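You operate a simulated robot arm through the tools that you are given. There is no shell and no other tool. Be economical: measure what you need, move in short steps, check, and stop when the job is done.

The job below is to be done with a simulated robot arm. You get a single attempt, and the scene is never put back.

Task
Scan the tyre's label and send the colour that the screen names.
Fine: dial to that colour, then SEND once; scanner back in its cradle. Set down upright: scanner.
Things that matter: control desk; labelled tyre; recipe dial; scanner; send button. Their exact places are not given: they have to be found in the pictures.

It is judged by the outcome, as a careful person would: the job done as asked, and still so three seconds after it is handed in. It fails if anything else is knocked over, pushed out of place, dropped, spilled or broken.

Robot
A 6-joint arm with a two-finger gripper, on a carriage that runs on a rail from [-2.343, -0.012] to [-0.003, 0] (x, y) and turns from -175 to 157 degrees about z. Base frame: it is fixed where the carriage stands at the start and does not move with it; the origin is on the floor, on the carriage's upright axis, x ahead of it, y to its left, z up; the surface under the hand at the start is at about z = 0.92. Lengths are in m, angles in degrees, forces in N, time in s.
Its first joint turns from -166.0 to 166.0 degrees. Places, roughly: control desk [0.7, -0.1, 0.7]; recipe dial [0.7, -0.3, 0.9]; send button [0.8, -0.2, 0.9]. Payload 2.54 kg.
The TCP is the grasp point between the finger pads, 0.023 m short of the fingertips. In the tool frame z runs along the fingers and y along their closing line. The gripper opens to 0.126 m. The gripper's body begins 0.082 m behind the TCP.
Orientation is that of the tool frame in the base frame, as [roll, pitch, yaw] about the fixed x, y, z axes, in that order (R = Rz(yaw) Ry(pitch) Rx(roll)). With the fingers straight down and closing along the base's y, the tool's x points along the base's -x, its y along +y and its z along -z.

Tools
- The arm moves only by the tool play_rows. Its argument "steps" is a list that holds one entry, the list of rows, each a list of 7 numbers: the shift along the base's x, y, z in cm, then the turn, a rotation vector about the base's x, y, z in degrees, then the opening, from 0 (shut) to 1 (fully open). In form: [[[x, y, z, rx, ry, rz, hand], ...]]. A call has 1 to 12 rows; each row is the pose to reach, as a shift and turn from the pose commanded when the call began. Each row takes 0.2 s and may step no farther than 0.05 m and 8.6 degrees from the row before; otherwise, or with a gripper value out of range, the whole call is refused. A pose out of reach is approached as far as the arm can. The call stops where the force on the tool passes 40 N (or 10 N more than at its start, if that is more) or the arm is blocked; 0.2 s more then pass. Each finger halts on what it meets, pressing with about 37 N; the grip force reading is that of the motor and also rises with nothing between the fingers. The clock runs only during rows and for 0.2 s after the last one: add rows that repeat a pose to give the fingers time. It gives the time, the measured TCP pose, the force on the tool (base axes), the opening and the grip force at its end, in the units of the frame above (readings bear some noise), with the torque about the TCP (base axes, N m) and any sound that the robot's microphone picked up.
- Cameras (640 x 400 px; columns grow to the right, rows downward): "scene" is now at [0.0684, 0.196, 1.5218]; the picture's right is [-0.07, -1.00, 0.00], its down [-0.58, 0.04, -0.82] and it looks along [0.81, -0.05, -0.58] (base axes); focal length 232 px, centre (320, 200). "wrist" rides on the gripper at [0.082, 0.014, -0.122] in the tool frame; the picture's right is [-0.17, 0.99, 0.00], its down [-0.79, -0.13, -0.60] and it looks along [-0.59, -0.10, 0.80] (tool axes); focal length 243 px, centre (320, 200).
- get_image(camera): a new picture of that camera. The clock stands still meanwhile.
- slide_trunk(by): slides the trunk up (or, below 0, down) by that many m; the arm and the scene camera ride with it, the base frame stays. It gives what a move gives, with no picture.
- steer(legs): drives the robot by 1 to 6 legs, each [ahead, left, turn to the left] in m, m and degrees, along the robot's own axes; the way and the turn of a leg run together, so that a leg with both is an arc; at most 1.5 m and 180 degrees a leg. The arm and the cameras ride along, it lands a little off, and it stops where it bumps. It keeps to its track: a leg is cut to what the track allows. It gives what a move gives.
- head_to(pan, tilt): turns the head with the scene camera to pan (to the left, within 120 degrees either way) and tilt (down, from -29 to 69), counted from straight ahead of the robot. It gives what a move gives.
- point_at(camera, pixels): for up to 12 pixels [column, row] of the newest picture of that camera ("zoom" is the newest enlarged one), the place [x, y, z] in the base frame of the surface seen there, good to about 0.002 m. The clock stands still meanwhile.
- enlarge(camera, box): a new picture of the part [left, top, right, bottom] of that camera's present view, enlarged. The clock stands still meanwhile.
- hand_in(): hands the job in; it is judged then, once.

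Go step by step. Measure first, check grasps and placings, and put right what went wrong. The budget is 80 turns and 52 pictures, counting those below and the enlarged ones. Unless the task says otherwise, let go and move clear before handing in, and close with one line.

The tools are called after "Emit:" as a command line: name --argument value ..., lists and objects as JSON in quotes. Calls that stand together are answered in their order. play_rows: Moves the arm, as the interface text tells. Its arguments: {"type":"object","properties":{"steps":{"type":"array"}},"required":["steps"]} The other tools are called the same way: slide_trunk (by) slides the trunk up or down; steer (legs) drives the base; head_to (pan, tilt) turns the head that bears the scene camera; get_image (camera) takes a picture; point_at (camera, pixels) gives the place of the surface under pixels of a picture; enlarge (camera, box) takes an enlarged picture of a part of a camera's view; hand_in () hands the job in.

At the start:

```text
time: 0.0
tool_pos: [0.4521, -0.1033, 1.3258]
ee_rot: [-180.0, 0.0, -179.9]
contact_force: [0.1, -0.1, 0.2]
moment: [0.04, 0.04, 0.0]
opening: 0.1258
finger_force: 0.1
trunk travel left (down, up): [-0.325, 0.165]
robot x, y, heading: [0.0023, -0.001, 0.1]
head pan, tilt: [-3.8, 35.2]
```

scene: 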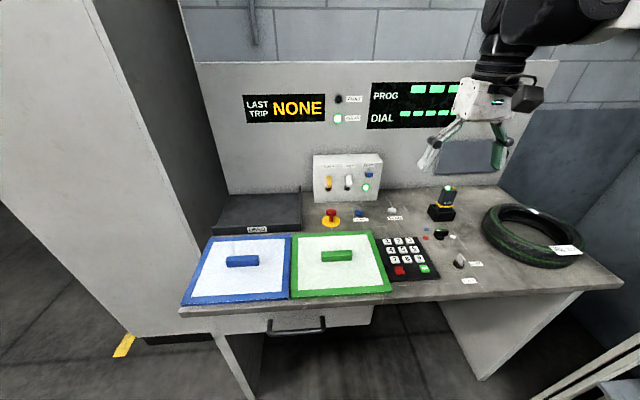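
wrist: 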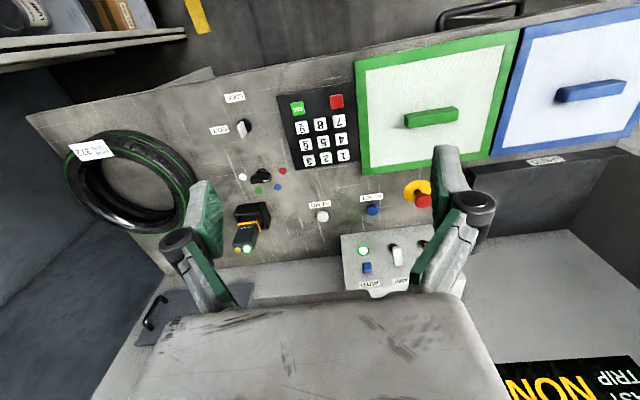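

The scene shows the desk, with the scanner in its cradle near (443,205), a dial near (440,233), and the tyre with its label at (565,250). I'll enlarge those areas to read them.

Emit:
enlarge --camera "scene" --box '[400, 170, 600, 295]'

Emit:
enlarge --camera "scene" --box '[300, 80, 500, 230]'

Emit:
enlarge --camera "wrist" --box '[60, 80, 420, 300]'

```text
3.20 times, centred on (500, 232) of scene
```

zoom: 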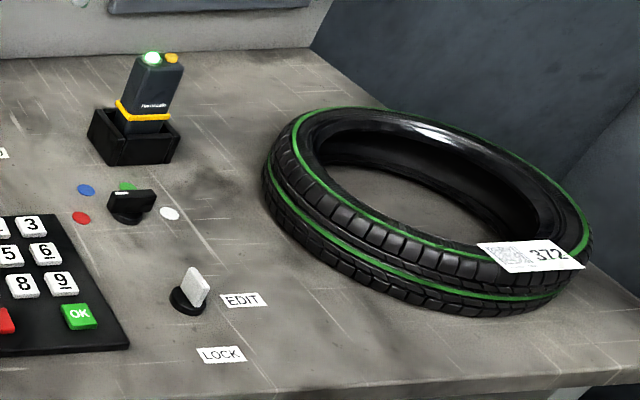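

```text
2.67 times, centred on (400, 155) of scene
```

zoom: 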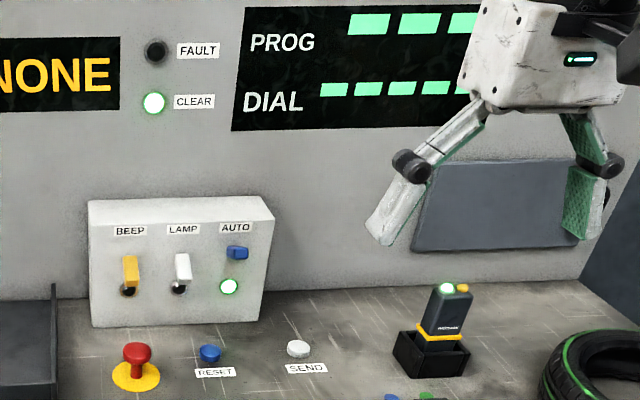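

```text
1.78 times, centred on (240, 190) of wrist
```

zoom: 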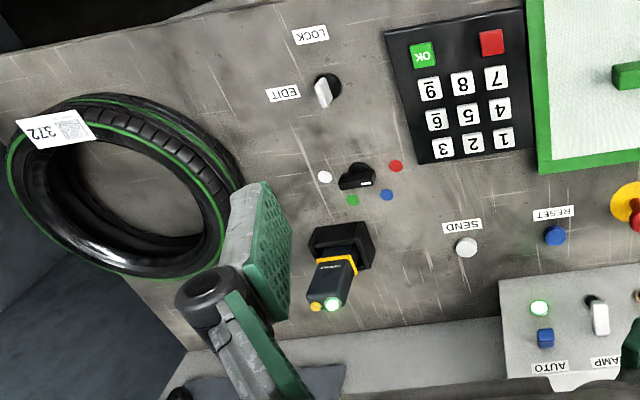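

The scanner stands in its cradle with a green lamp and a yellow stud on top, and the dial is ringed by four coloured dots. I'll measure these and zoom in closer.

Emit:
enlarge --camera "scene" --box '[415, 175, 475, 215]'

Emit:
point_at --camera "scene" --pixels '[[447, 188], [453, 188], [447, 200], [443, 207], [430, 212], [452, 215], [437, 221], [441, 234], [391, 211], [461, 258], [551, 247], [581, 252]]'

Emit:
enlarge --camera "scene" --box '[410, 218, 500, 288]'

Emit:
enlarge --camera "scene" --box '[545, 238, 590, 266]'

```text
10.00 times, centred on (445, 195) of scene
```

zoom: 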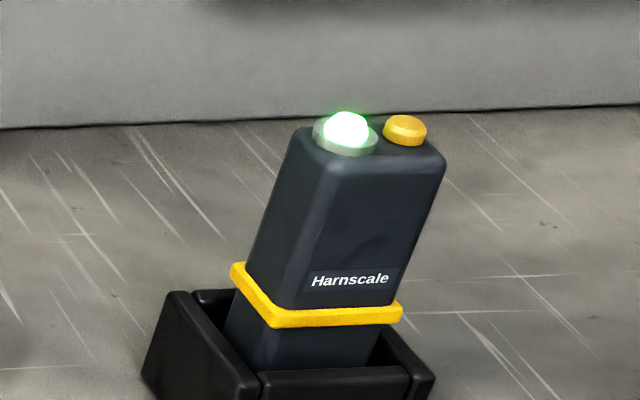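

```text
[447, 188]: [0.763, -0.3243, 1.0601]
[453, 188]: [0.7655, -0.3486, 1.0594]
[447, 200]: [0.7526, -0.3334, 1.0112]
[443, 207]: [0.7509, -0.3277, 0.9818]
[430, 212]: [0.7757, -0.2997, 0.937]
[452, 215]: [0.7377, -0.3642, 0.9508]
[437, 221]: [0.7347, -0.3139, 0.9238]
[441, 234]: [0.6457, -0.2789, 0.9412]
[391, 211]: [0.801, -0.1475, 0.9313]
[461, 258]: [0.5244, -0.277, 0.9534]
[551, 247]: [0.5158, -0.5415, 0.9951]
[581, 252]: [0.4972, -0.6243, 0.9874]
```

```text
5.71 times, centred on (455, 253) of scene
```

zoom: 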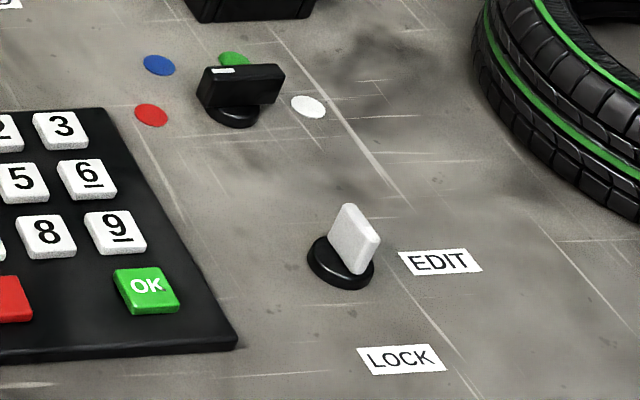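

```text
14.22 times, centred on (568, 252) of scene
```

zoom: 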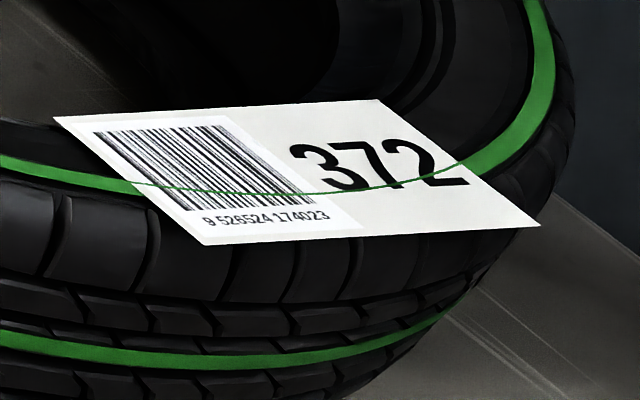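

The label is a flat card with its barcode on the left half, and the scanner stands upright, slightly yawed. I'll measure both precisely from enlarged views.

Emit:
point_at --camera "zoom" --pixels '[[65, 120], [375, 105], [530, 222], [212, 238], [100, 135], [222, 128], [305, 200], [190, 203], [205, 165]]'

Emit:
enlarge --camera "scene" --box '[415, 180, 475, 225]'

```text
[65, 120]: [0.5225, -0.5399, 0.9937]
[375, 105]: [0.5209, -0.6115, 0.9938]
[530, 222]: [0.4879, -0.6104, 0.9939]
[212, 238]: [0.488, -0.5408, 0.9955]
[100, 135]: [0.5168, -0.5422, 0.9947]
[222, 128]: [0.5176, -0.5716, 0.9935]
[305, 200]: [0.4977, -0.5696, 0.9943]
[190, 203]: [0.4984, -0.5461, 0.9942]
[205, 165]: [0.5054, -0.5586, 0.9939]
```

```text
8.89 times, centred on (445, 202) of scene
```

zoom: 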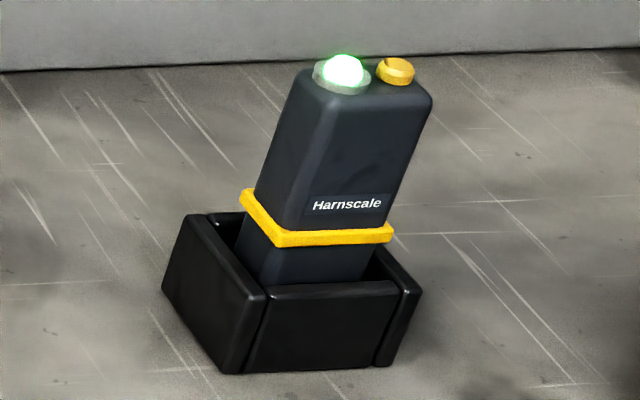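

The label is level at z 0.994 with its barcode centred near (0.507, -0.557). Next I'll measure the scanner's faces and its cradle.

Emit:
point_at --camera "zoom" --pixels '[[324, 100], [420, 108], [300, 210], [380, 215], [268, 180], [310, 85], [380, 90], [250, 196], [280, 240], [385, 235], [320, 270], [400, 72]]'

Emit:
point_at --camera "zoom" --pixels '[[190, 218], [258, 298], [275, 292], [395, 290], [415, 290], [265, 365], [375, 358], [300, 75], [345, 62], [375, 265], [230, 215], [370, 72]]'

Emit:
enlarge --camera "wrist" --box '[220, 160, 300, 260]'

```text
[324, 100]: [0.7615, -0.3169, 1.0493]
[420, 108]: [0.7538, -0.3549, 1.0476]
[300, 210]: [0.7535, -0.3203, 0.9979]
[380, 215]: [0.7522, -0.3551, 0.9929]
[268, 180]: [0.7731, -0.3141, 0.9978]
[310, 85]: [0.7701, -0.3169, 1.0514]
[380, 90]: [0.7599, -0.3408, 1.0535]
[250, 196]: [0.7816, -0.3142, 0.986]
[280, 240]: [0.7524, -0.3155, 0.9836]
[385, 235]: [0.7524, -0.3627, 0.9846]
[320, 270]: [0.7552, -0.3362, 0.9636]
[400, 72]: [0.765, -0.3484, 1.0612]
```

```text
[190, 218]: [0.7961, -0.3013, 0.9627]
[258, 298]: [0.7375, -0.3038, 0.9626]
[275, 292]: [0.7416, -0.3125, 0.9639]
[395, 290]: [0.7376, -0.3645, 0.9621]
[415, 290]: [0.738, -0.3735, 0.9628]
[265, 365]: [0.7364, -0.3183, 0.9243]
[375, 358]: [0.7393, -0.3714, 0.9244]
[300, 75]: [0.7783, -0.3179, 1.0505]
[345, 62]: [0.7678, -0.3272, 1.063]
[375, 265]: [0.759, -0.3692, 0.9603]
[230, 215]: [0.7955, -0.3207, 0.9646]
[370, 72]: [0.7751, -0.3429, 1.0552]
```

```text
4.00 times, centred on (260, 210) of wrist
```

zoom: 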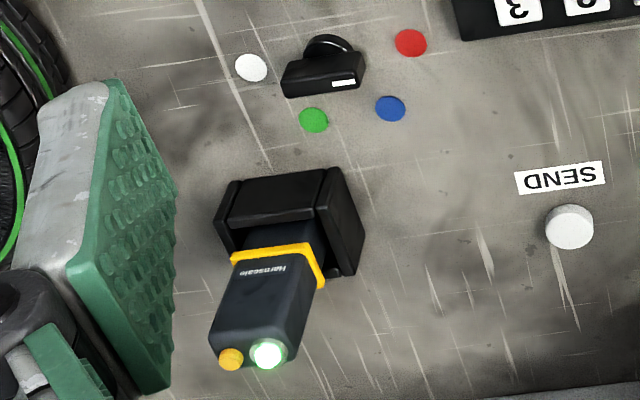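

The scanner's centre is about (0.769, -0.338), some 43 mm wide along y, with its body top at 1.054. I'll move above it with the hand open.

Emit:
play_rows --steps '[[[3.5, -2.6, -1.6, 0, 0, 0, 1], [7, -5.2, -3.2, 0, 0, 0, 1], [10.5, -7.8, -4.8, 0, 0, 0, 1], [14, -10.4, -6.4, 0, 0, 0, 1], [17.5, -13, -8, 0, 0, 0, 1], [21, -15.6, -9.6, 0, 0, 0, 1], [24.5, -18.2, -11.2, 0, 0, 0, 1], [28, -20.8, -12.8, 0, 0, 0, 1], [31.5, -23.5, -14.5, 0, 0, 0, 1], [31.5, -23.5, -14.5, 0, 0, 0, 1]]]'

Emit:
get_image --camera "wrist"

Emit:
get_image --camera "scene"

```text
time: 2.2
tool_pos: [0.7677, -0.3399, 1.1801]
ee_rot: [-180.0, 0.0, -180.0]
contact_force: [0.1, -0.3, -0.1]
moment: [0.04, 0.03, 0.01]
opening: 0.1258
finger_force: 0.0
trunk travel left (down, up): [-0.325, 0.165]
robot x, y, heading: [0.0021, 0.0002, 0.0]
head pan, tilt: [-3.8, 35.2]
```

```text
41 pictures are left
```

wrist: 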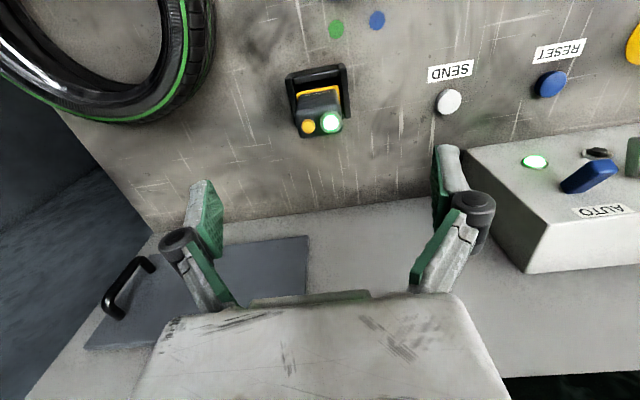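

```text
40 pictures are left
```

scene: 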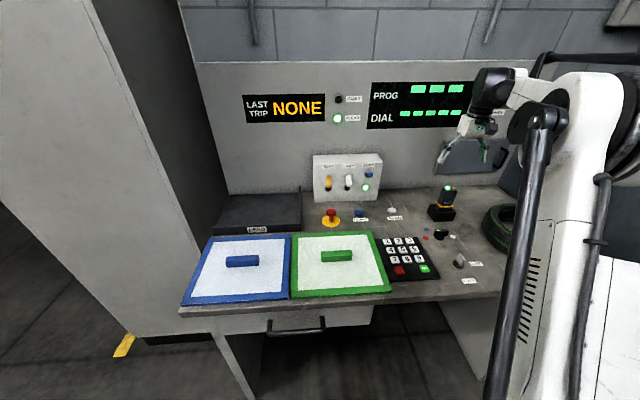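

The hand is above the scanner at wrist (320,115). I'll check its top corners from this picture for centre and yaw.

Emit:
enlarge --camera "wrist" --box '[270, 50, 370, 150]'

Emit:
point_at --camera "wrist" --pixels '[[303, 110], [337, 104], [342, 126], [304, 134], [331, 123], [308, 127], [297, 93], [340, 87], [346, 66], [288, 76], [318, 115]]'

```text
4.00 times, centred on (320, 100) of wrist
```

zoom: 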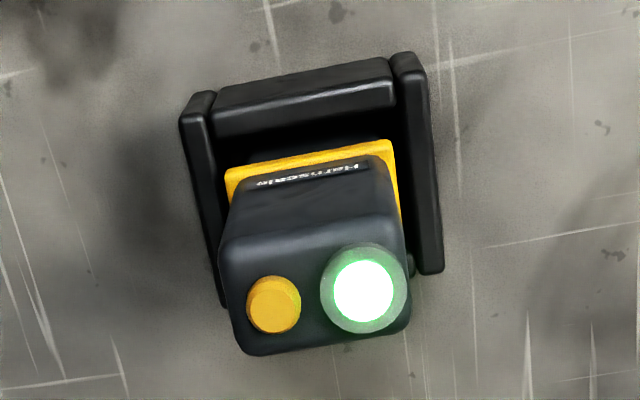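

```text
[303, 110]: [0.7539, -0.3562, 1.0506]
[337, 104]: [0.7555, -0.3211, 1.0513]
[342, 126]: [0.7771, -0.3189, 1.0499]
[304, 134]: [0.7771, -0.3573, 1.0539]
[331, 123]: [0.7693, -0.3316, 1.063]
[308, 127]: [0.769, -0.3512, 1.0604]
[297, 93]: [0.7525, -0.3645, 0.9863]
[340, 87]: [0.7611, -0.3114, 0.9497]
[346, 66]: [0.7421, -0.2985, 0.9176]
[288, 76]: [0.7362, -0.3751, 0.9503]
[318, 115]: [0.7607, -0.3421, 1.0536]
```

The scanner is square to the axes, centred at about (0.767, -0.338). I'll descend straight down and grip above the yellow band.

Emit:
play_rows --steps '[[[0, 0.1, -4, 0, 0, 0, 1], [0, 0.2, -8, 0, 0, 0, 1], [0, 0.2, -12, 0, 0, 0, 1], [0, 0.2, -14, 0, 0, 0, 1], [0, 0.2, -15.7, 0, 0, 0, 1], [0, 0.2, -15.7, 0, 0, 0, 1], [0, 0.2, -15.7, 0, 0, 0, 0.6], [0, 0.2, -15.7, 0, 0, 0, 0.3], [0, 0.2, -15.7, 0, 0, 0, 0.2], [0, 0.2, -15.7, 0, 0, 0, 0.2], [0, 0.2, -15.7, 0, 0, 0, 0.2], [0, 0.2, -15.7, 0, 0, 0, 0.2]]]'

Emit:
enlarge --camera "scene" --box '[395, 120, 525, 220]'

```text
time: 4.8
tool_pos: [0.7677, -0.3346, 1.0223]
ee_rot: [-180.0, 0.0, -179.9]
contact_force: [1.3, -9.5, 7.4]
moment: [-0.41, -0.12, 0.08]
opening: 0.0482
finger_force: 37.1
trunk travel left (down, up): [-0.325, 0.165]
robot x, y, heading: [0.0018, -0.0023, -0.0]
head pan, tilt: [-3.8, 35.2]
```

```text
4.00 times, centred on (460, 170) of scene
```

zoom: 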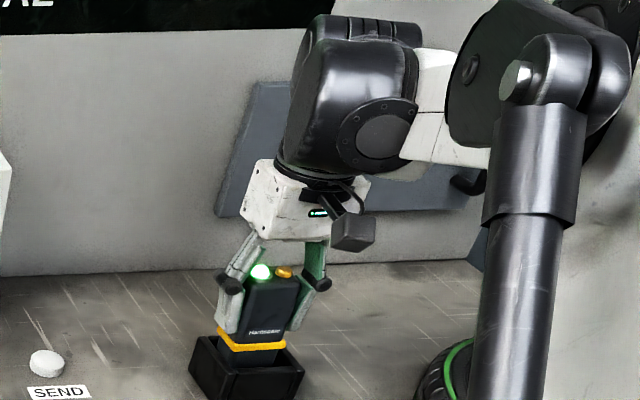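

It's gripped at 0.048 m with 37 N of grip force. I'll lift it straight up out of the cradle.

Emit:
play_rows --steps '[[[0, 0, 1, 0, 0, 0, 0.2], [0, 0, 3, 0, 0, 0, 0.2], [0, 0, 6, 0, 0, 0, 0.2], [0, 0, 10, 0, 0, 0, 0.2], [0, 0, 14, 0, 0, 0, 0.2], [0, 0, 14, 0, 0, 0, 0.2]]]'

Emit:
enlarge --camera "scene" --box '[395, 120, 525, 220]'

Emit:
enlarge --camera "wrist" --box '[160, 60, 520, 320]'

```text
time: 6.2
tool_pos: [0.7695, -0.3333, 1.1645]
ee_rot: [-180.0, 0.0, 179.9]
contact_force: [0.0, -0.7, -2.1]
moment: [0.01, -0.01, 0.03]
opening: 0.0483
finger_force: 36.9
trunk travel left (down, up): [-0.325, 0.165]
robot x, y, heading: [-0.0019, 0.0003, 0.2]
head pan, tilt: [-3.8, 35.2]
```

```text
4.00 times, centred on (460, 170) of scene
```

zoom: 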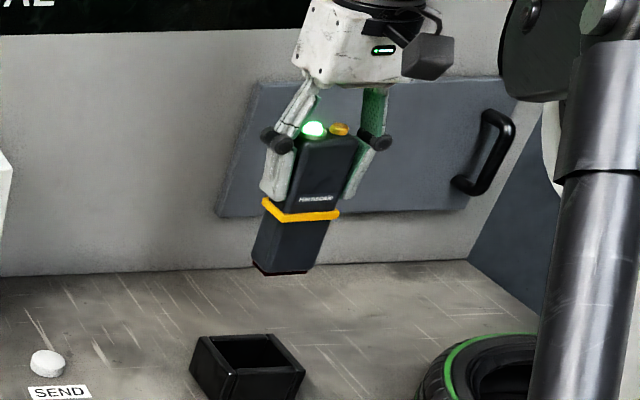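

```text
1.54 times, centred on (340, 190) of wrist
```

zoom: 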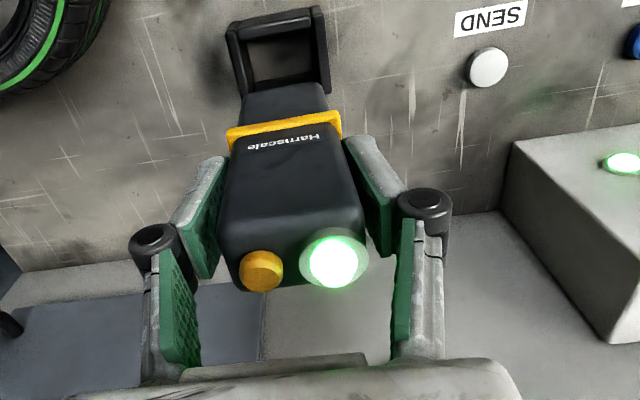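

It's held upright, with a reddish window on the bottom end, so it reads downward. I'll carry it over the barcode at (0.507, -0.557).

Emit:
play_rows --steps '[[[-3.2, -2.8, 0, 0, 0, 0, 0.2], [-6.5, -5.6, 0, 0, 0, 0, 0.2], [-9.8, -8.4, 0, 0, 0, 0, 0.2], [-13.1, -11.2, 0, 0, 0, 0, 0.2], [-16.4, -14, 0, 0, 0, 0, 0.2], [-19.7, -16.8, 0, 0, 0, 0, 0.2], [-23, -19.6, 0, 0, 0, 0, 0.2], [-26.2, -22.4, 0, 0, 0, 0, 0.2], [-26.2, -22.4, -1, 0, 0, 0, 0.2], [-26.2, -22.4, -2, 0, 0, 0, 0.2], [-26.2, -22.4, -2, 0, 0, 0, 0.2]]]'

Emit:
get_image --camera "scene"

Emit:
get_image --camera "wrist"

```text
time: 8.6
tool_pos: [0.5038, -0.5576, 1.1445]
ee_rot: [180.0, 0.0, 180.0]
contact_force: [-0.2, -0.6, -2.5]
moment: [0.0, 0.0, 0.0]
opening: 0.0481
finger_force: 36.8
trunk travel left (down, up): [-0.325, 0.165]
robot x, y, heading: [-0.0002, -0.0016, 0.1]
head pan, tilt: [-3.8, 35.2]
```

```text
35 pictures are left
```

scene: 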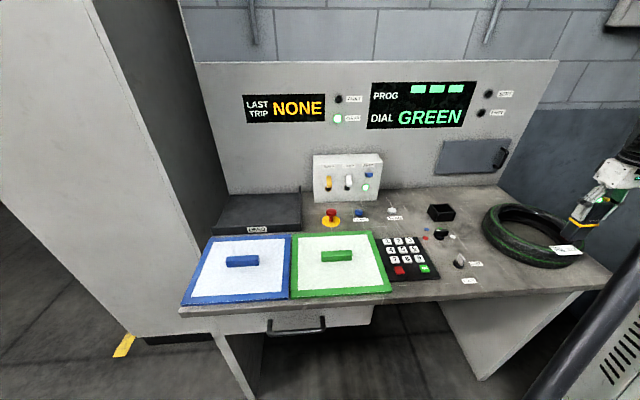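

```text
34 pictures are left
```

wrist: 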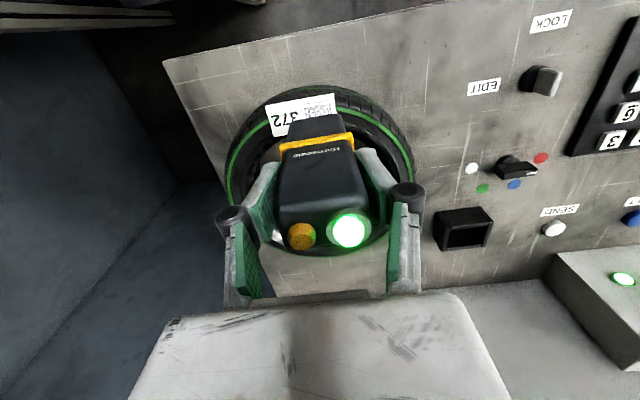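

The screen at (420,117) now reads "DIAL GREEN", so the label has been read. I'll zoom in to confirm this and to see the dial.

Emit:
enlarge --camera "scene" --box '[360, 75, 520, 135]'

Emit:
enlarge --camera "scene" --box '[415, 220, 475, 248]'

Emit:
enlarge --camera "wrist" --box '[450, 130, 590, 240]'

```text
4.00 times, centred on (440, 105) of scene
```

zoom: 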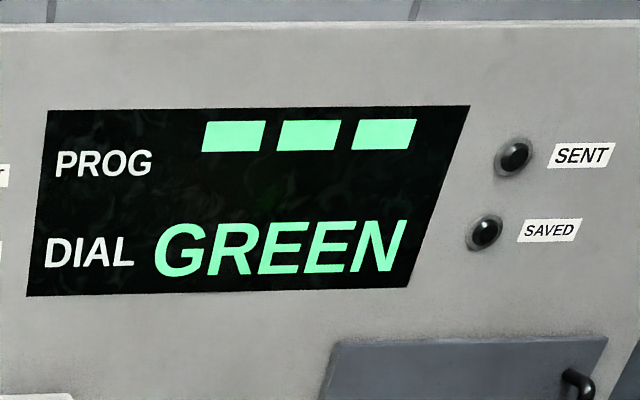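

```text
10.67 times, centred on (445, 234) of scene
```

zoom: 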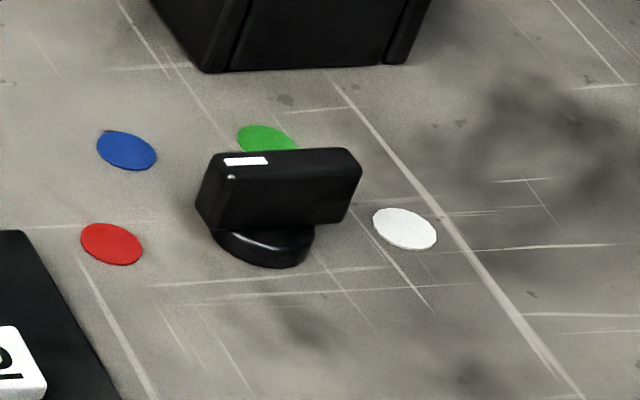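

```text
3.64 times, centred on (520, 185) of wrist
```

zoom: 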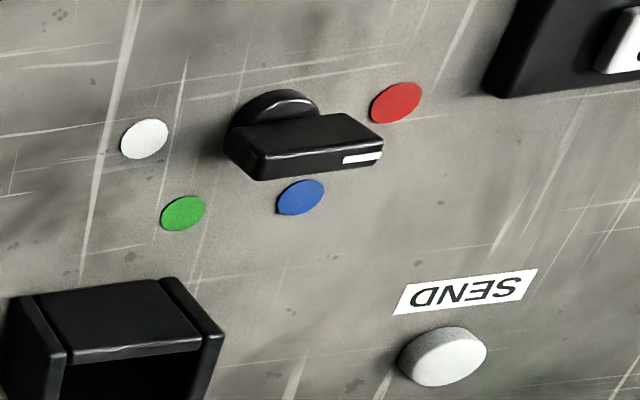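

It's GREEN. The dots and the dial are clear, with the white mark pointing left (+y), so I'll measure them, then carry the scanner back above the cradle.

Emit:
point_at --camera "zoom" --pixels '[[144, 138], [184, 213], [301, 197], [397, 102], [345, 160], [380, 155], [243, 140], [260, 160], [345, 116], [268, 100], [378, 140]]'

Emit:
play_rows --steps '[[[0, 0, 2, 0, 0, 0, 0.2], [3.3, 2.75, 2.5, 0, 0, 0, 0.2], [6.6, 5.5, 2.5, 0, 0, 0, 0.2], [9.9, 8.2, 2.5, 0, 0, 0, 0.2], [13.2, 11, 2.5, 0, 0, 0, 0.2], [16.5, 13.7, 2.5, 0, 0, 0, 0.2], [19.8, 16.5, 2.5, 0, 0, 0, 0.2], [23.1, 19.2, 2.5, 0, 0, 0, 0.2], [26.4, 21.96, 2.5, 0, 0, 0, 0.2], [26.4, 21.96, 2.5, 0, 0, 0, 0.2], [26.4, 21.96, 2.5, 0, 0, 0, 0.2]]]'

Emit:
get_image --camera "wrist"

Emit:
enlarge --camera "scene" --box '[395, 120, 525, 220]'

```text
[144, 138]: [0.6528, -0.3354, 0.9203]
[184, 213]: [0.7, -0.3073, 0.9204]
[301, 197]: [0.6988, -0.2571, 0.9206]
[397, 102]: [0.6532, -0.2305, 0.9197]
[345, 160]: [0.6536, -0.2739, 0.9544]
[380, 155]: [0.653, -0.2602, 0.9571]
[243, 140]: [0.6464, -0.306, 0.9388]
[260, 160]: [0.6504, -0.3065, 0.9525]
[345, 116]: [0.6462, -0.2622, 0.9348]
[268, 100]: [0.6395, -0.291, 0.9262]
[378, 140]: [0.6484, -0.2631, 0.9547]
```

```text
time: 11.0
tool_pos: [0.7703, -0.3402, 1.1689]
ee_rot: [180.0, -0.1, 180.0]
contact_force: [0.1, 0.8, -2.2]
moment: [-0.02, 0.0, 0.03]
opening: 0.0482
finger_force: 36.9
trunk travel left (down, up): [-0.325, 0.165]
robot x, y, heading: [-0.0003, 0.0016, -0.0]
head pan, tilt: [-3.8, 35.2]
```

```text
30 pictures are left
```

wrist: 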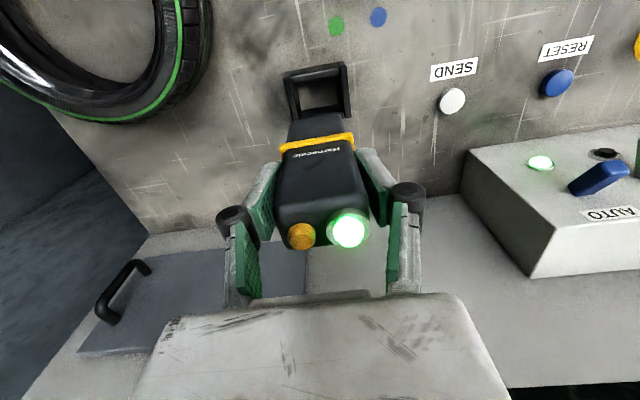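

```text
4.00 times, centred on (460, 170) of scene
```

zoom: 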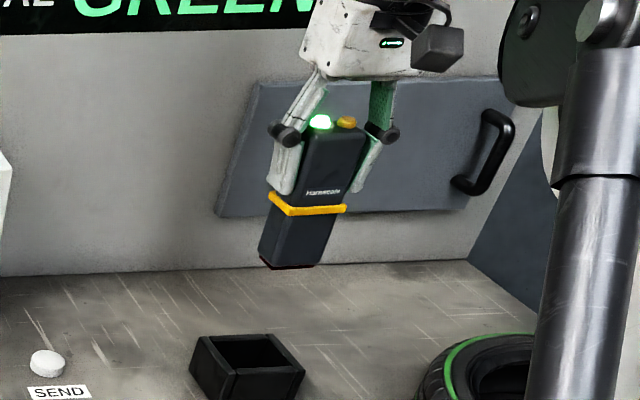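

The scanner is back above the cradle. I'll measure the scanner in the hand and the cradle rim so I can line them up.

Emit:
point_at --camera "zoom" --pixels '[[275, 207], [340, 212], [272, 255], [318, 258], [266, 235], [213, 344], [268, 338], [295, 364], [236, 372], [245, 372], [300, 370], [275, 345]]'

Emit:
enlarge --camera "wrist" --box '[260, 50, 380, 260]'

```text
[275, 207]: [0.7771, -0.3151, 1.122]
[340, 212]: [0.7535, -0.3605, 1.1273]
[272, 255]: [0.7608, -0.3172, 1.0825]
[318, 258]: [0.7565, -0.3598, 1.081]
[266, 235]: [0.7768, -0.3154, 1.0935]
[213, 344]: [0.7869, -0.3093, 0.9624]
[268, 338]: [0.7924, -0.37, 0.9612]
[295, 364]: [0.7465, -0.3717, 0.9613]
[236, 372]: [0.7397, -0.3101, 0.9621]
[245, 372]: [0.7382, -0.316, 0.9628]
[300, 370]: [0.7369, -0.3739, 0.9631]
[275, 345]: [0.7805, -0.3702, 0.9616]
```

```text
1.90 times, centred on (320, 155) of wrist
```

zoom: 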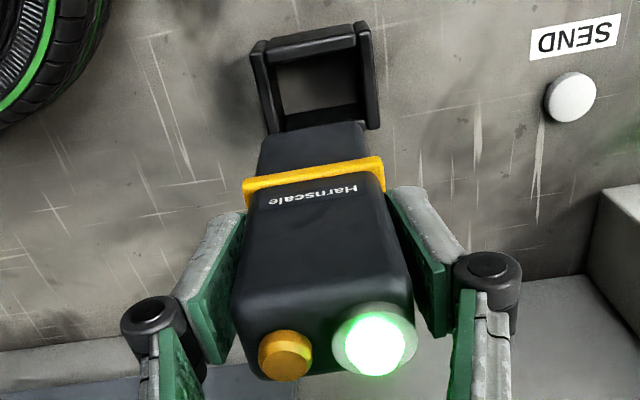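

Scanner and cradle line up to within about 2 mm. I'll lower it 14.6 cm to its old height.

Emit:
play_rows --steps '[[[0, 0, -4, 0, 0, 0, 0.2], [0, 0, -7, 0, 0, 0, 0.2], [0, 0, -9.5, 0, 0, 0, 0.2], [0, 0, -11.5, 0, 0, 0, 0.2], [0, 0, -13, 0, 0, 0, 0.2], [0, 0, -14, 0, 0, 0, 0.2], [0, 0, -14.5, 0, 0, 0, 0.2], [0, 0, -14.7, 0, 0, 0, 0.2], [0, 0, -14.7, 0, 0, 0, 0.2]]]'

Emit:
enlarge --camera "scene" --box '[395, 140, 525, 240]'

```text
time: 13.0
tool_pos: [0.7697, -0.3414, 1.0214]
ee_rot: [180.0, 0.2, -180.0]
contact_force: [6.3, -3.8, 18.5]
moment: [0.01, -0.53, -0.12]
opening: 0.0481
finger_force: 36.8
trunk travel left (down, up): [-0.325, 0.165]
robot x, y, heading: [-0.0001, 0.001, -0.1]
head pan, tilt: [-3.8, 35.2]
```

```text
4.00 times, centred on (460, 190) of scene
```

zoom: 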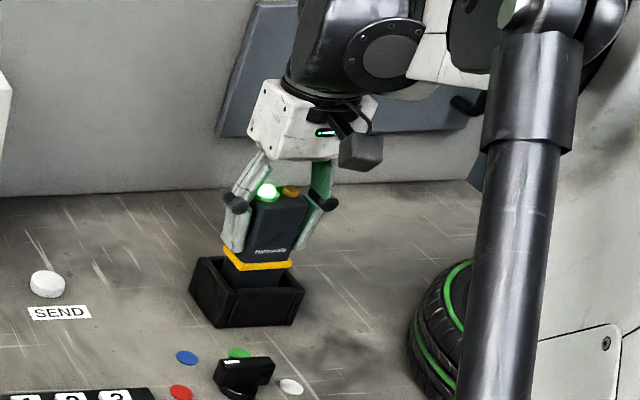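

The scanner is seated in the cradle with 18 N pushing up. I'll ease the hand open and rise clear.

Emit:
play_rows --steps '[[[0, 0, 0.1, 0, 0, 0, 0.45], [0, 0, 0.1, 0, 0, 0, 0.7], [0, 0, 0.1, 0, 0, 0, 1], [0, 0, 0.1, 0, 0, 0, 1], [0, 0, 0.1, 0, 0, 0, 1], [0, 0, 0.1, 0, 0, 0, 1], [0, 0, 3, 0, 0, 0, 1], [0, 0, 7, 0, 0, 0, 1], [0, 0, 11, 0, 0, 0, 1], [0, 0, 15, 0, 0, 0, 1], [0, 0, 15, 0, 0, 0, 1]]]'

Emit:
enlarge --camera "scene" --box '[380, 170, 480, 250]'

```text
time: 15.4
tool_pos: [0.7719, -0.3417, 1.1755]
ee_rot: [-179.9, 0.0, 179.9]
contact_force: [0.3, 0.9, 0.4]
moment: [-0.04, -0.02, 0.01]
opening: 0.126
finger_force: 0.1
trunk travel left (down, up): [-0.325, 0.165]
robot x, y, heading: [0.0042, -0.0018, -0.2]
head pan, tilt: [-3.8, 35.2]
```

```text
5.00 times, centred on (430, 210) of scene
```

zoom: 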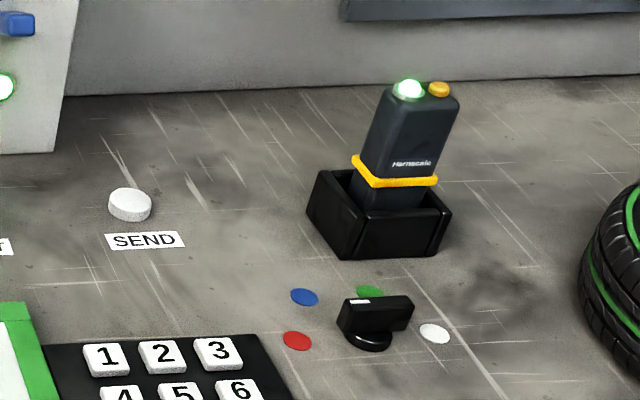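

The scanner is upright in its cradle. By the dots the dial centre is (0.653, -0.283), with red at 90°, blue at 30°, green at -30° and white at -90°; the mark is on red, so it needs -120°. I'll move above the dial and pre-turn the hand +90°.

Emit:
play_rows --steps '[[[-1, 0.5, 0, 0, 0, 7.5, 1], [-2, 1, 0, 0, 0, 15, 1], [-3, 1.5, 0, 0, 0, 22.5, 1], [-4, 2, 0, 0, 0, 30, 1], [-5, 2.5, 0, 0, 0, 37.5, 0.9], [-6, 3, 0, 0, 0, 45, 0.8], [-7, 3.5, 0, 0, 0, 52.5, 0.7], [-8, 4, 0, 0, 0, 60, 0.6], [-9, 4.5, 0, 0, 0, 67.5, 0.5], [-10, 5, 0, 0, 0, 75, 0.5], [-11, 5.5, 0, 0, 0, 82.5, 0.5], [-11.9, 5.9, 0, 0, 0, 90, 0.5]]]'

Emit:
get_image --camera "wrist"

```text
time: 18.0
tool_pos: [0.6533, -0.279, 1.1689]
ee_rot: [-180.0, 0.0, -89.9]
contact_force: [0.2, -0.6, 0.8]
moment: [-0.01, 0.0, -0.04]
opening: 0.0628
finger_force: 0.0
trunk travel left (down, up): [-0.325, 0.165]
robot x, y, heading: [0.0004, 0.0024, 0.0]
head pan, tilt: [-3.8, 35.2]
```

```text
25 pictures are left
```

wrist: 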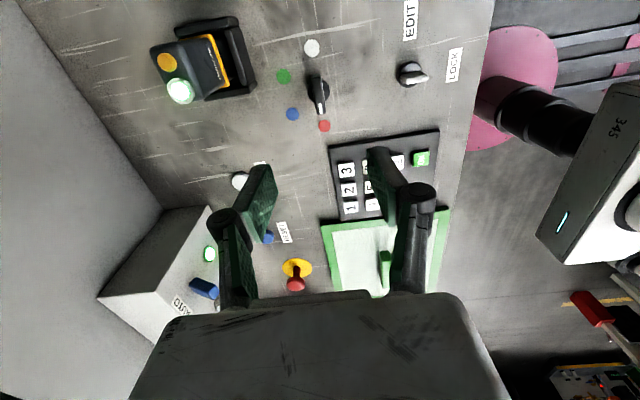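

The hand is turned, with the knob at wrist (318,93). I'll refine the knob's position with an enlarged view.

Emit:
enlarge --camera "wrist" --box '[265, 30, 365, 140]'

Emit:
point_at --camera "wrist" --pixels '[[312, 47], [283, 76], [292, 114], [324, 126], [319, 80], [322, 100], [324, 108], [318, 95]]'

```text
3.64 times, centred on (315, 85) of wrist
```

zoom: 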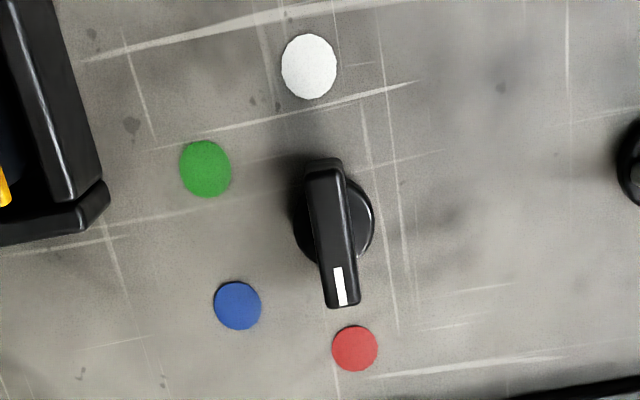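

```text
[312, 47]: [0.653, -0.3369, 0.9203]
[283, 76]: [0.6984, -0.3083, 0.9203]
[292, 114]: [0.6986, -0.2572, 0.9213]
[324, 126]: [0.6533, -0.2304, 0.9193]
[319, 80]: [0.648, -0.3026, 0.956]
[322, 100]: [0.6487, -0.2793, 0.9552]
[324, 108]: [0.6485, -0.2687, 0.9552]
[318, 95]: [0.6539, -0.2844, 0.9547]
```

The knob is a bar along y centred at about (0.653, -0.283), with its top at 0.957. I'll descend around it and grip.

Emit:
play_rows --steps '[[[0, -0.4, -4.5, 0, 0, 0, 0.5], [0, -0.4, -9, 0, 0, 0, 0.5], [0, -0.4, -13.5, 0, 0, 0, 0.5], [0, -0.4, -17, 0, 0, 0, 0.5], [0, -0.4, -19.5, 0, 0, 0, 0.5], [0, -0.4, -20.7, 0, 0, 0, 0.5], [0, -0.4, -20.7, 0, 0, 0, 0.5]]]'

Emit:
get_image --camera "wrist"

Emit:
enlarge --camera "scene" --box '[390, 170, 500, 260]'

```text
time: 19.6
tool_pos: [0.6519, -0.2844, 0.9654]
ee_rot: [-180.0, 0.0, -90.0]
contact_force: [0.2, 0.5, -0.4]
moment: [0.0, 0.0, -0.03]
opening: 0.0631
finger_force: 0.2
trunk travel left (down, up): [-0.325, 0.165]
robot x, y, heading: [-0.0037, -0.0012, 0.0]
head pan, tilt: [-3.8, 35.2]
```

```text
23 pictures are left
```

wrist: 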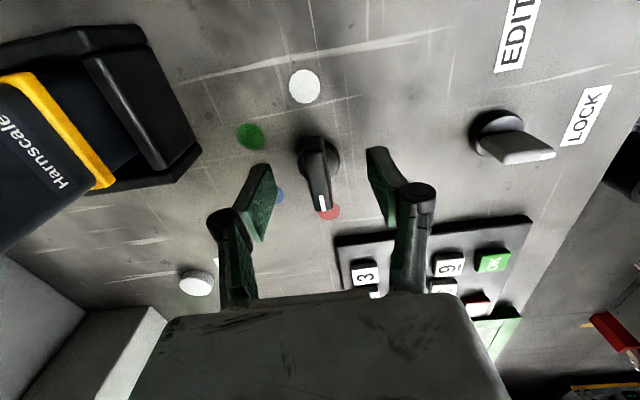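

```text
4.44 times, centred on (445, 215) of scene
```

zoom: 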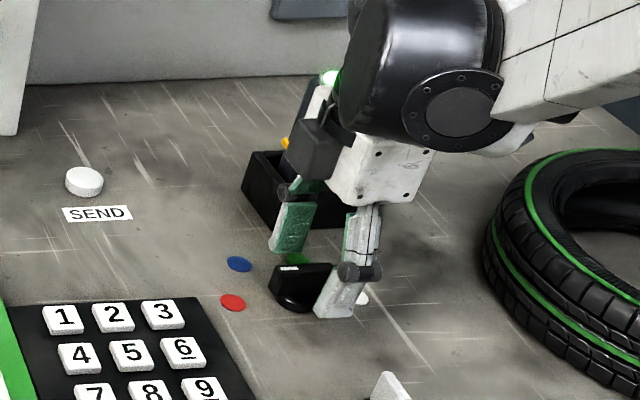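

I'm around the knob without contact, but a dark block at zoom (310,150) sits near the scanner in this view. I'll look closer before turning anything.

Emit:
enlarge --camera "scene" --box '[420, 178, 480, 245]'

```text
5.97 times, centred on (450, 212) of scene
```

zoom: 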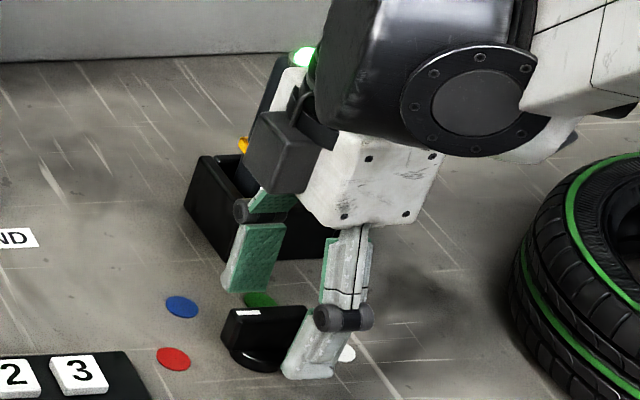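

Emit:
point_at --camera "zoom" --pixels '[[270, 150], [258, 180], [300, 180], [295, 125], [265, 125], [288, 85], [340, 170], [400, 200], [255, 210], [275, 75], [430, 165]]'

```text
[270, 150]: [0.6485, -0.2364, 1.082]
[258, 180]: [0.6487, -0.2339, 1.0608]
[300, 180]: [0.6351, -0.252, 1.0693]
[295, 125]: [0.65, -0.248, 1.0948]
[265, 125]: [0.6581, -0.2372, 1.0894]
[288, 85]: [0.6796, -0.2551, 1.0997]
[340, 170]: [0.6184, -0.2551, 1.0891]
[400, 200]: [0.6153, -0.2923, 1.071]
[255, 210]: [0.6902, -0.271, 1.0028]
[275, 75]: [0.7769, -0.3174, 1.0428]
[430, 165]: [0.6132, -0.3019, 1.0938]
```

That block is part of the gripper, at radius about 0.05 m, and the scanner is more than 0.10 m from the dial axis, so the turn is clear. Lowering 4 mm and closing on the knob.

Emit:
play_rows --steps '[[[0, 0, -0.4, 0, 0, 0, 0.4], [0, 0, -0.4, 0, 0, 0, 0.25], [0, 0, -0.4, 0, 0, 0, 0.1], [0, 0, -0.4, 0, 0, 0, 0], [0, 0, -0.4, 0, 0, 0, 0], [0, 0, -0.4, 0, 0, 0, 0]]]'

```text
time: 21.0
tool_pos: [0.6528, -0.2849, 0.9626]
ee_rot: [179.9, 0.0, -90.1]
contact_force: [16.4, -2.6, 6.3]
moment: [-0.12, -0.36, -0.06]
opening: 0.0151
finger_force: 41.2
trunk travel left (down, up): [-0.325, 0.165]
robot x, y, heading: [0.0021, -0.0009, 0.2]
head pan, tilt: [-3.8, 35.2]
```

It's gripped at 15 mm with some side force (16 N in +x). I'll shift 1.5 mm to relieve that and turn the first -56° clockwise.

Emit:
play_rows --steps '[[[0.15, 0, 0, 0, 0, 0, 0], [0.15, 0, 0, 0, 0, -8, 0], [0.15, 0, 0, 0, 0, -16, 0], [0.15, 0, 0, 0, 0, -24, 0], [0.15, 0, 0, 0, 0, -32, 0], [0.15, 0, 0, 0, 0, -40, 0], [0.15, 0, 0, 0, 0, -48, 0], [0.15, 0, 0, 0, 0, -56, 0], [0.15, 0, 0, 0, 0, -60, 0], [0.15, 0, 0, 0, 0, -60, 0]]]'

Emit:
enlarge --camera "wrist" --box '[160, 60, 480, 310]'

```text
time: 23.2
tool_pos: [0.6512, -0.2825, 0.9626]
ee_rot: [-180.0, 0.1, -150.0]
contact_force: [-3.4, 9.8, 15.0]
moment: [0.15, 0.22, -0.01]
opening: 0.0153
finger_force: 40.9
trunk travel left (down, up): [-0.325, 0.165]
robot x, y, heading: [-0.0, -0.004, 0.1]
head pan, tilt: [-3.8, 35.2]
```

```text
1.60 times, centred on (320, 185) of wrist
```

zoom: 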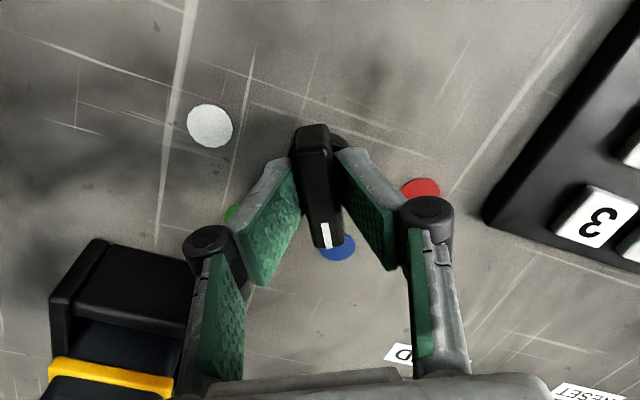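

The knob turned with the hand and its mark now points at blue. Another -60° will bring it to green.

Emit:
play_rows --steps '[[[0, 0, 0, 0, 0, -8, 0], [0, 0, 0, 0, 0, -16, 0], [0, 0, 0, 0, 0, -24, 0], [0, 0, 0, 0, 0, -32, 0], [0, 0, 0, 0, 0, -40, 0], [0, 0, 0, 0, 0, -48, 0], [0, 0, 0, 0, 0, -56, 0], [0, 0, 0, 0, 0, -60, 0], [0, 0, 0, 0, 0, -60, 0]]]'

Emit:
enlarge --camera "wrist" --box '[160, 60, 480, 310]'

```text
time: 24.4
tool_pos: [0.6518, -0.2813, 0.9625]
ee_rot: [179.9, 0.0, 171.2]
contact_force: [-5.8, 4.5, 4.9]
moment: [0.23, -0.11, 0.0]
opening: 0.0149
finger_force: 41.2
trunk travel left (down, up): [-0.325, 0.165]
robot x, y, heading: [0.0023, 0.0016, 0.2]
head pan, tilt: [-3.8, 35.2]
stopped in row 6: the force on the tool passed its limit at 42 N (the readings are from after the stop); the commanded pose is now the measured one
```

```text
1.60 times, centred on (320, 185) of wrist
```

zoom: 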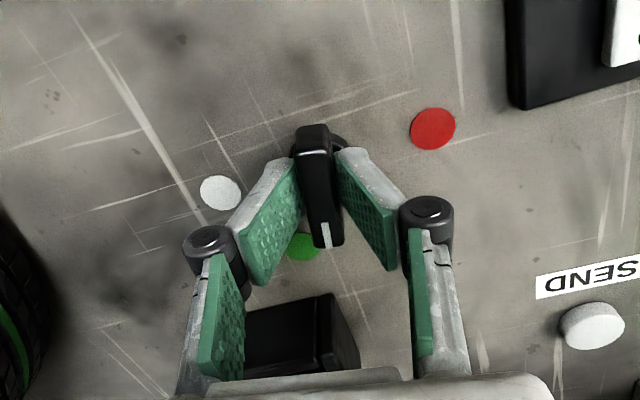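

It stopped at yaw 171 with a 42 N peak, and the forces are low again now. I'll check that nothing touches the scanner before going on.

Emit:
enlarge --camera "scene" --box '[400, 160, 500, 245]'

```text
4.71 times, centred on (450, 202) of scene
```

zoom: 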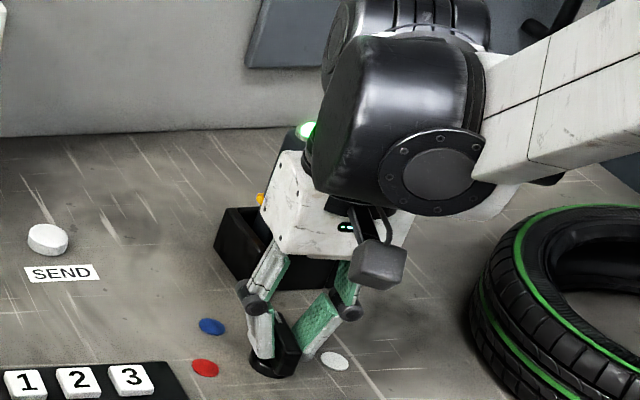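

Nothing touches the scanner (lamp still at px (447,188)), so the force was just the knob's side load. I'll turn the remaining -21° more slowly.

Emit:
play_rows --steps '[[[0, 0, 0, 0, 0, -3, 0], [0, 0, 0, 0, 0, -6, 0], [0, 0, 0, 0, 0, -9, 0], [0, 0, 0, 0, 0, -12, 0], [0, 0, 0, 0, 0, -15, 0], [0, 0, 0, 0, 0, -18, 0], [0, 0, 0, 0, 0, -21.2, 0], [0, 0, 0, 0, 0, -21.2, 0]]]'

Emit:
enlarge --camera "wrist" --box '[160, 60, 480, 310]'

```text
time: 26.2
tool_pos: [0.6516, -0.2809, 0.9613]
ee_rot: [179.9, 0.0, 150.1]
contact_force: [-15.5, 34.7, -7.0]
moment: [1.04, 0.91, 0.07]
opening: 0.0149
finger_force: 40.9
trunk travel left (down, up): [-0.325, 0.165]
robot x, y, heading: [-0.0011, 0.0003, -0.0]
head pan, tilt: [-3.8, 35.2]
```

```text
1.60 times, centred on (320, 185) of wrist
```

zoom: 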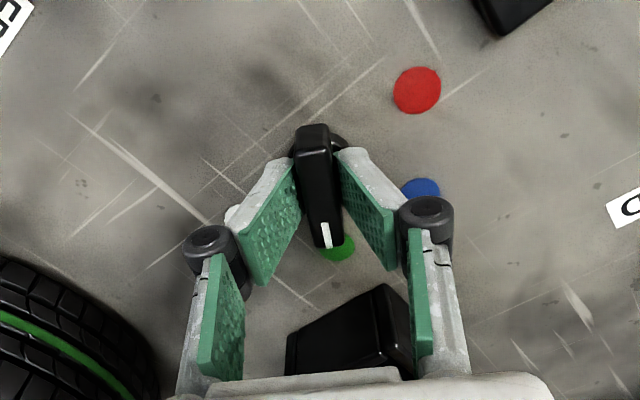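

The mark now points at green, the same alignment as it had at blue. I'll let go and rise straight up.

Emit:
play_rows --steps '[[[0, 0.1, 0, 0, 0, 0, 0], [0, 0.1, 0, 0, 0, 0, 0.2], [0, 0.1, 0, 0, 0, 0, 0.4], [0, 0.1, 0, 0, 0, 0, 0.4], [0, 0.1, 0, 0, 0, 0, 0.4], [0, 0.1, 3, 0, 0, 0, 0.4], [0, 0.1, 7, 0, 0, 0, 0.4], [0, 0.1, 11, 0, 0, 0, 0.4], [0, 0.1, 15, 0, 0, 0, 0.4], [0, 0.1, 19, 0, 0, 0, 0.4], [0, 0.1, 19, 0, 0, 0, 0.4]]]'

Emit:
enlarge --camera "wrist" --box '[200, 0, 440, 180]'

Emit:
get_image --camera "scene"

```text
time: 28.6
tool_pos: [0.6497, -0.283, 1.1519]
ee_rot: [179.9, -0.2, 149.9]
contact_force: [0.2, -0.1, -0.2]
moment: [-0.02, -0.03, 0.04]
opening: 0.0506
finger_force: 0.0
trunk travel left (down, up): [-0.325, 0.165]
robot x, y, heading: [0.002, -0.0007, -0.2]
head pan, tilt: [-3.8, 35.2]
```

```text
2.22 times, centred on (320, 90) of wrist
```

zoom: 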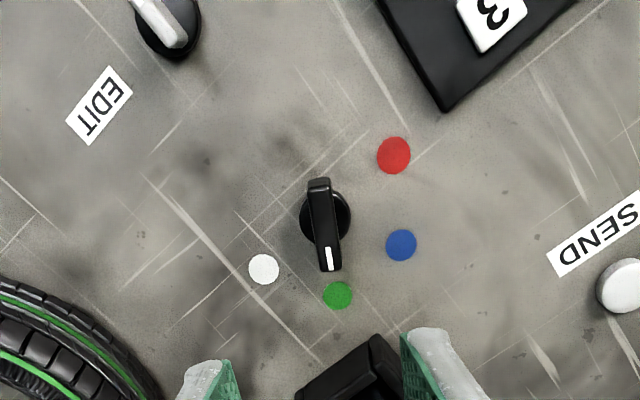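

```text
15 pictures are left
```

scene: 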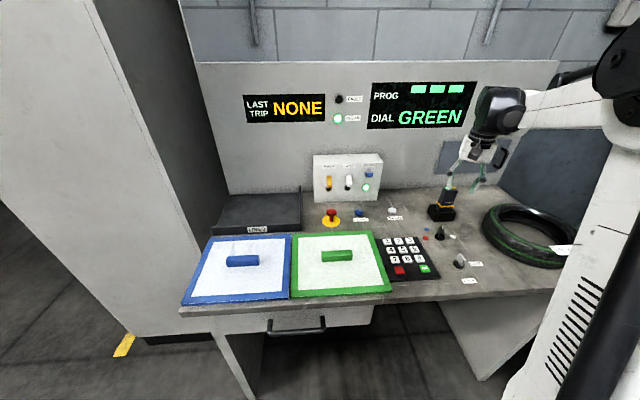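

The dial sits on green and the scanner is in place. Next I'll measure the SEND button at (391,211) and the switch box near it.

Emit:
enlarge --camera "scene" --box '[310, 150, 420, 225]'

```text
5.33 times, centred on (365, 188) of scene
```

zoom: 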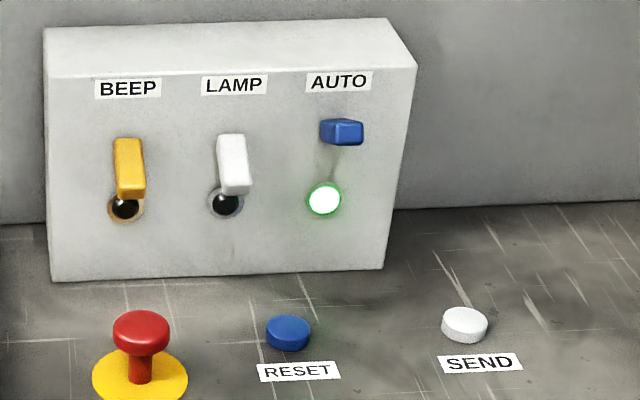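

Emit:
point_at --camera "zoom" --pixels '[[464, 317], [446, 317], [483, 317], [464, 308], [464, 328], [380, 262], [412, 75], [345, 130], [410, 66], [288, 325], [445, 332], [485, 340]]'

```text
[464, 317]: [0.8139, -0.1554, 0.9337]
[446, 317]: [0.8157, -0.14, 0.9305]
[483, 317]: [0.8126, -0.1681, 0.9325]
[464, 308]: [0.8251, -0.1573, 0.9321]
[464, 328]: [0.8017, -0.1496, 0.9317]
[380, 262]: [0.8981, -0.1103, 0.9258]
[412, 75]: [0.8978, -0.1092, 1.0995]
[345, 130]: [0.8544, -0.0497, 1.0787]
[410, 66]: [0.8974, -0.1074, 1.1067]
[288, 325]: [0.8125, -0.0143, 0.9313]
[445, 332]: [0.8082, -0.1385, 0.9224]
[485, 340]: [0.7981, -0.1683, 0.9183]
```

SEND is centred at about (0.8135, -0.154) with its top at 0.933. I'll move above it, straighten the yaw and close the fingers, then lean the hand back towards the robot so the wrist stays clear of the switch box.

Emit:
play_rows --steps '[[[0, 3, 0.5, 0, 0, 6, 0.2], [3, 6, 1, 0, 0, 12, 0], [6, 9, 1, 0, 0, 18, 0], [9, 12, 1, 0, 0, 24, 0], [12, 12.8, 1, 0, 0, 30, 0], [12, 12.8, 1, 0, 0, 30, 0]]]'

Emit:
play_rows --steps '[[[0, 0, 0, 0, -8, 0, 0], [0, 0, 0, 0, -16, 0, 0], [0, 0, 0, 0, -24, 0, 0], [0, 0, 0, 0, -25, 0, 0], [0, 0, 0, 0, -25, 0, 0]]]'

Emit:
get_image --camera "wrist"

```text
time: 30.0
tool_pos: [0.7718, -0.1555, 1.1594]
ee_rot: [179.9, 0.0, 180.0]
contact_force: [-0.1, -0.3, -0.2]
moment: [0.03, 0.02, -0.01]
opening: 0.0001
finger_force: 28.3
trunk travel left (down, up): [-0.325, 0.165]
robot x, y, heading: [-0.0009, -0.0029, 0.1]
head pan, tilt: [-3.8, 35.2]
```

```text
time: 31.2
tool_pos: [0.77, -0.1538, 1.1608]
ee_rot: [179.8, 25.0, -180.0]
contact_force: [-0.1, 0.4, -0.6]
moment: [0.0, 0.02, -0.01]
opening: 0.0001
finger_force: 28.0
trunk travel left (down, up): [-0.325, 0.165]
robot x, y, heading: [-0.0004, -0.0024, -0.2]
head pan, tilt: [-3.8, 35.2]
```

```text
13 pictures are left
```

wrist: 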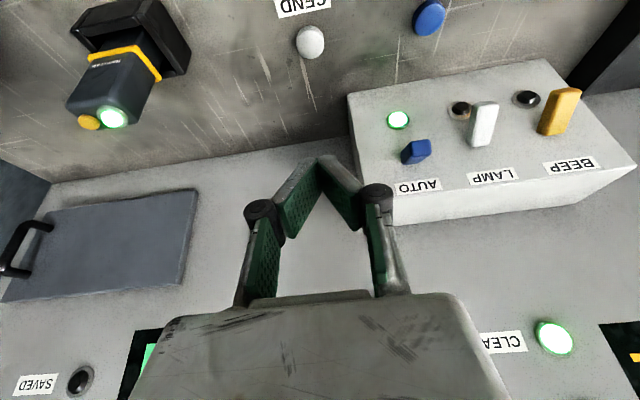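

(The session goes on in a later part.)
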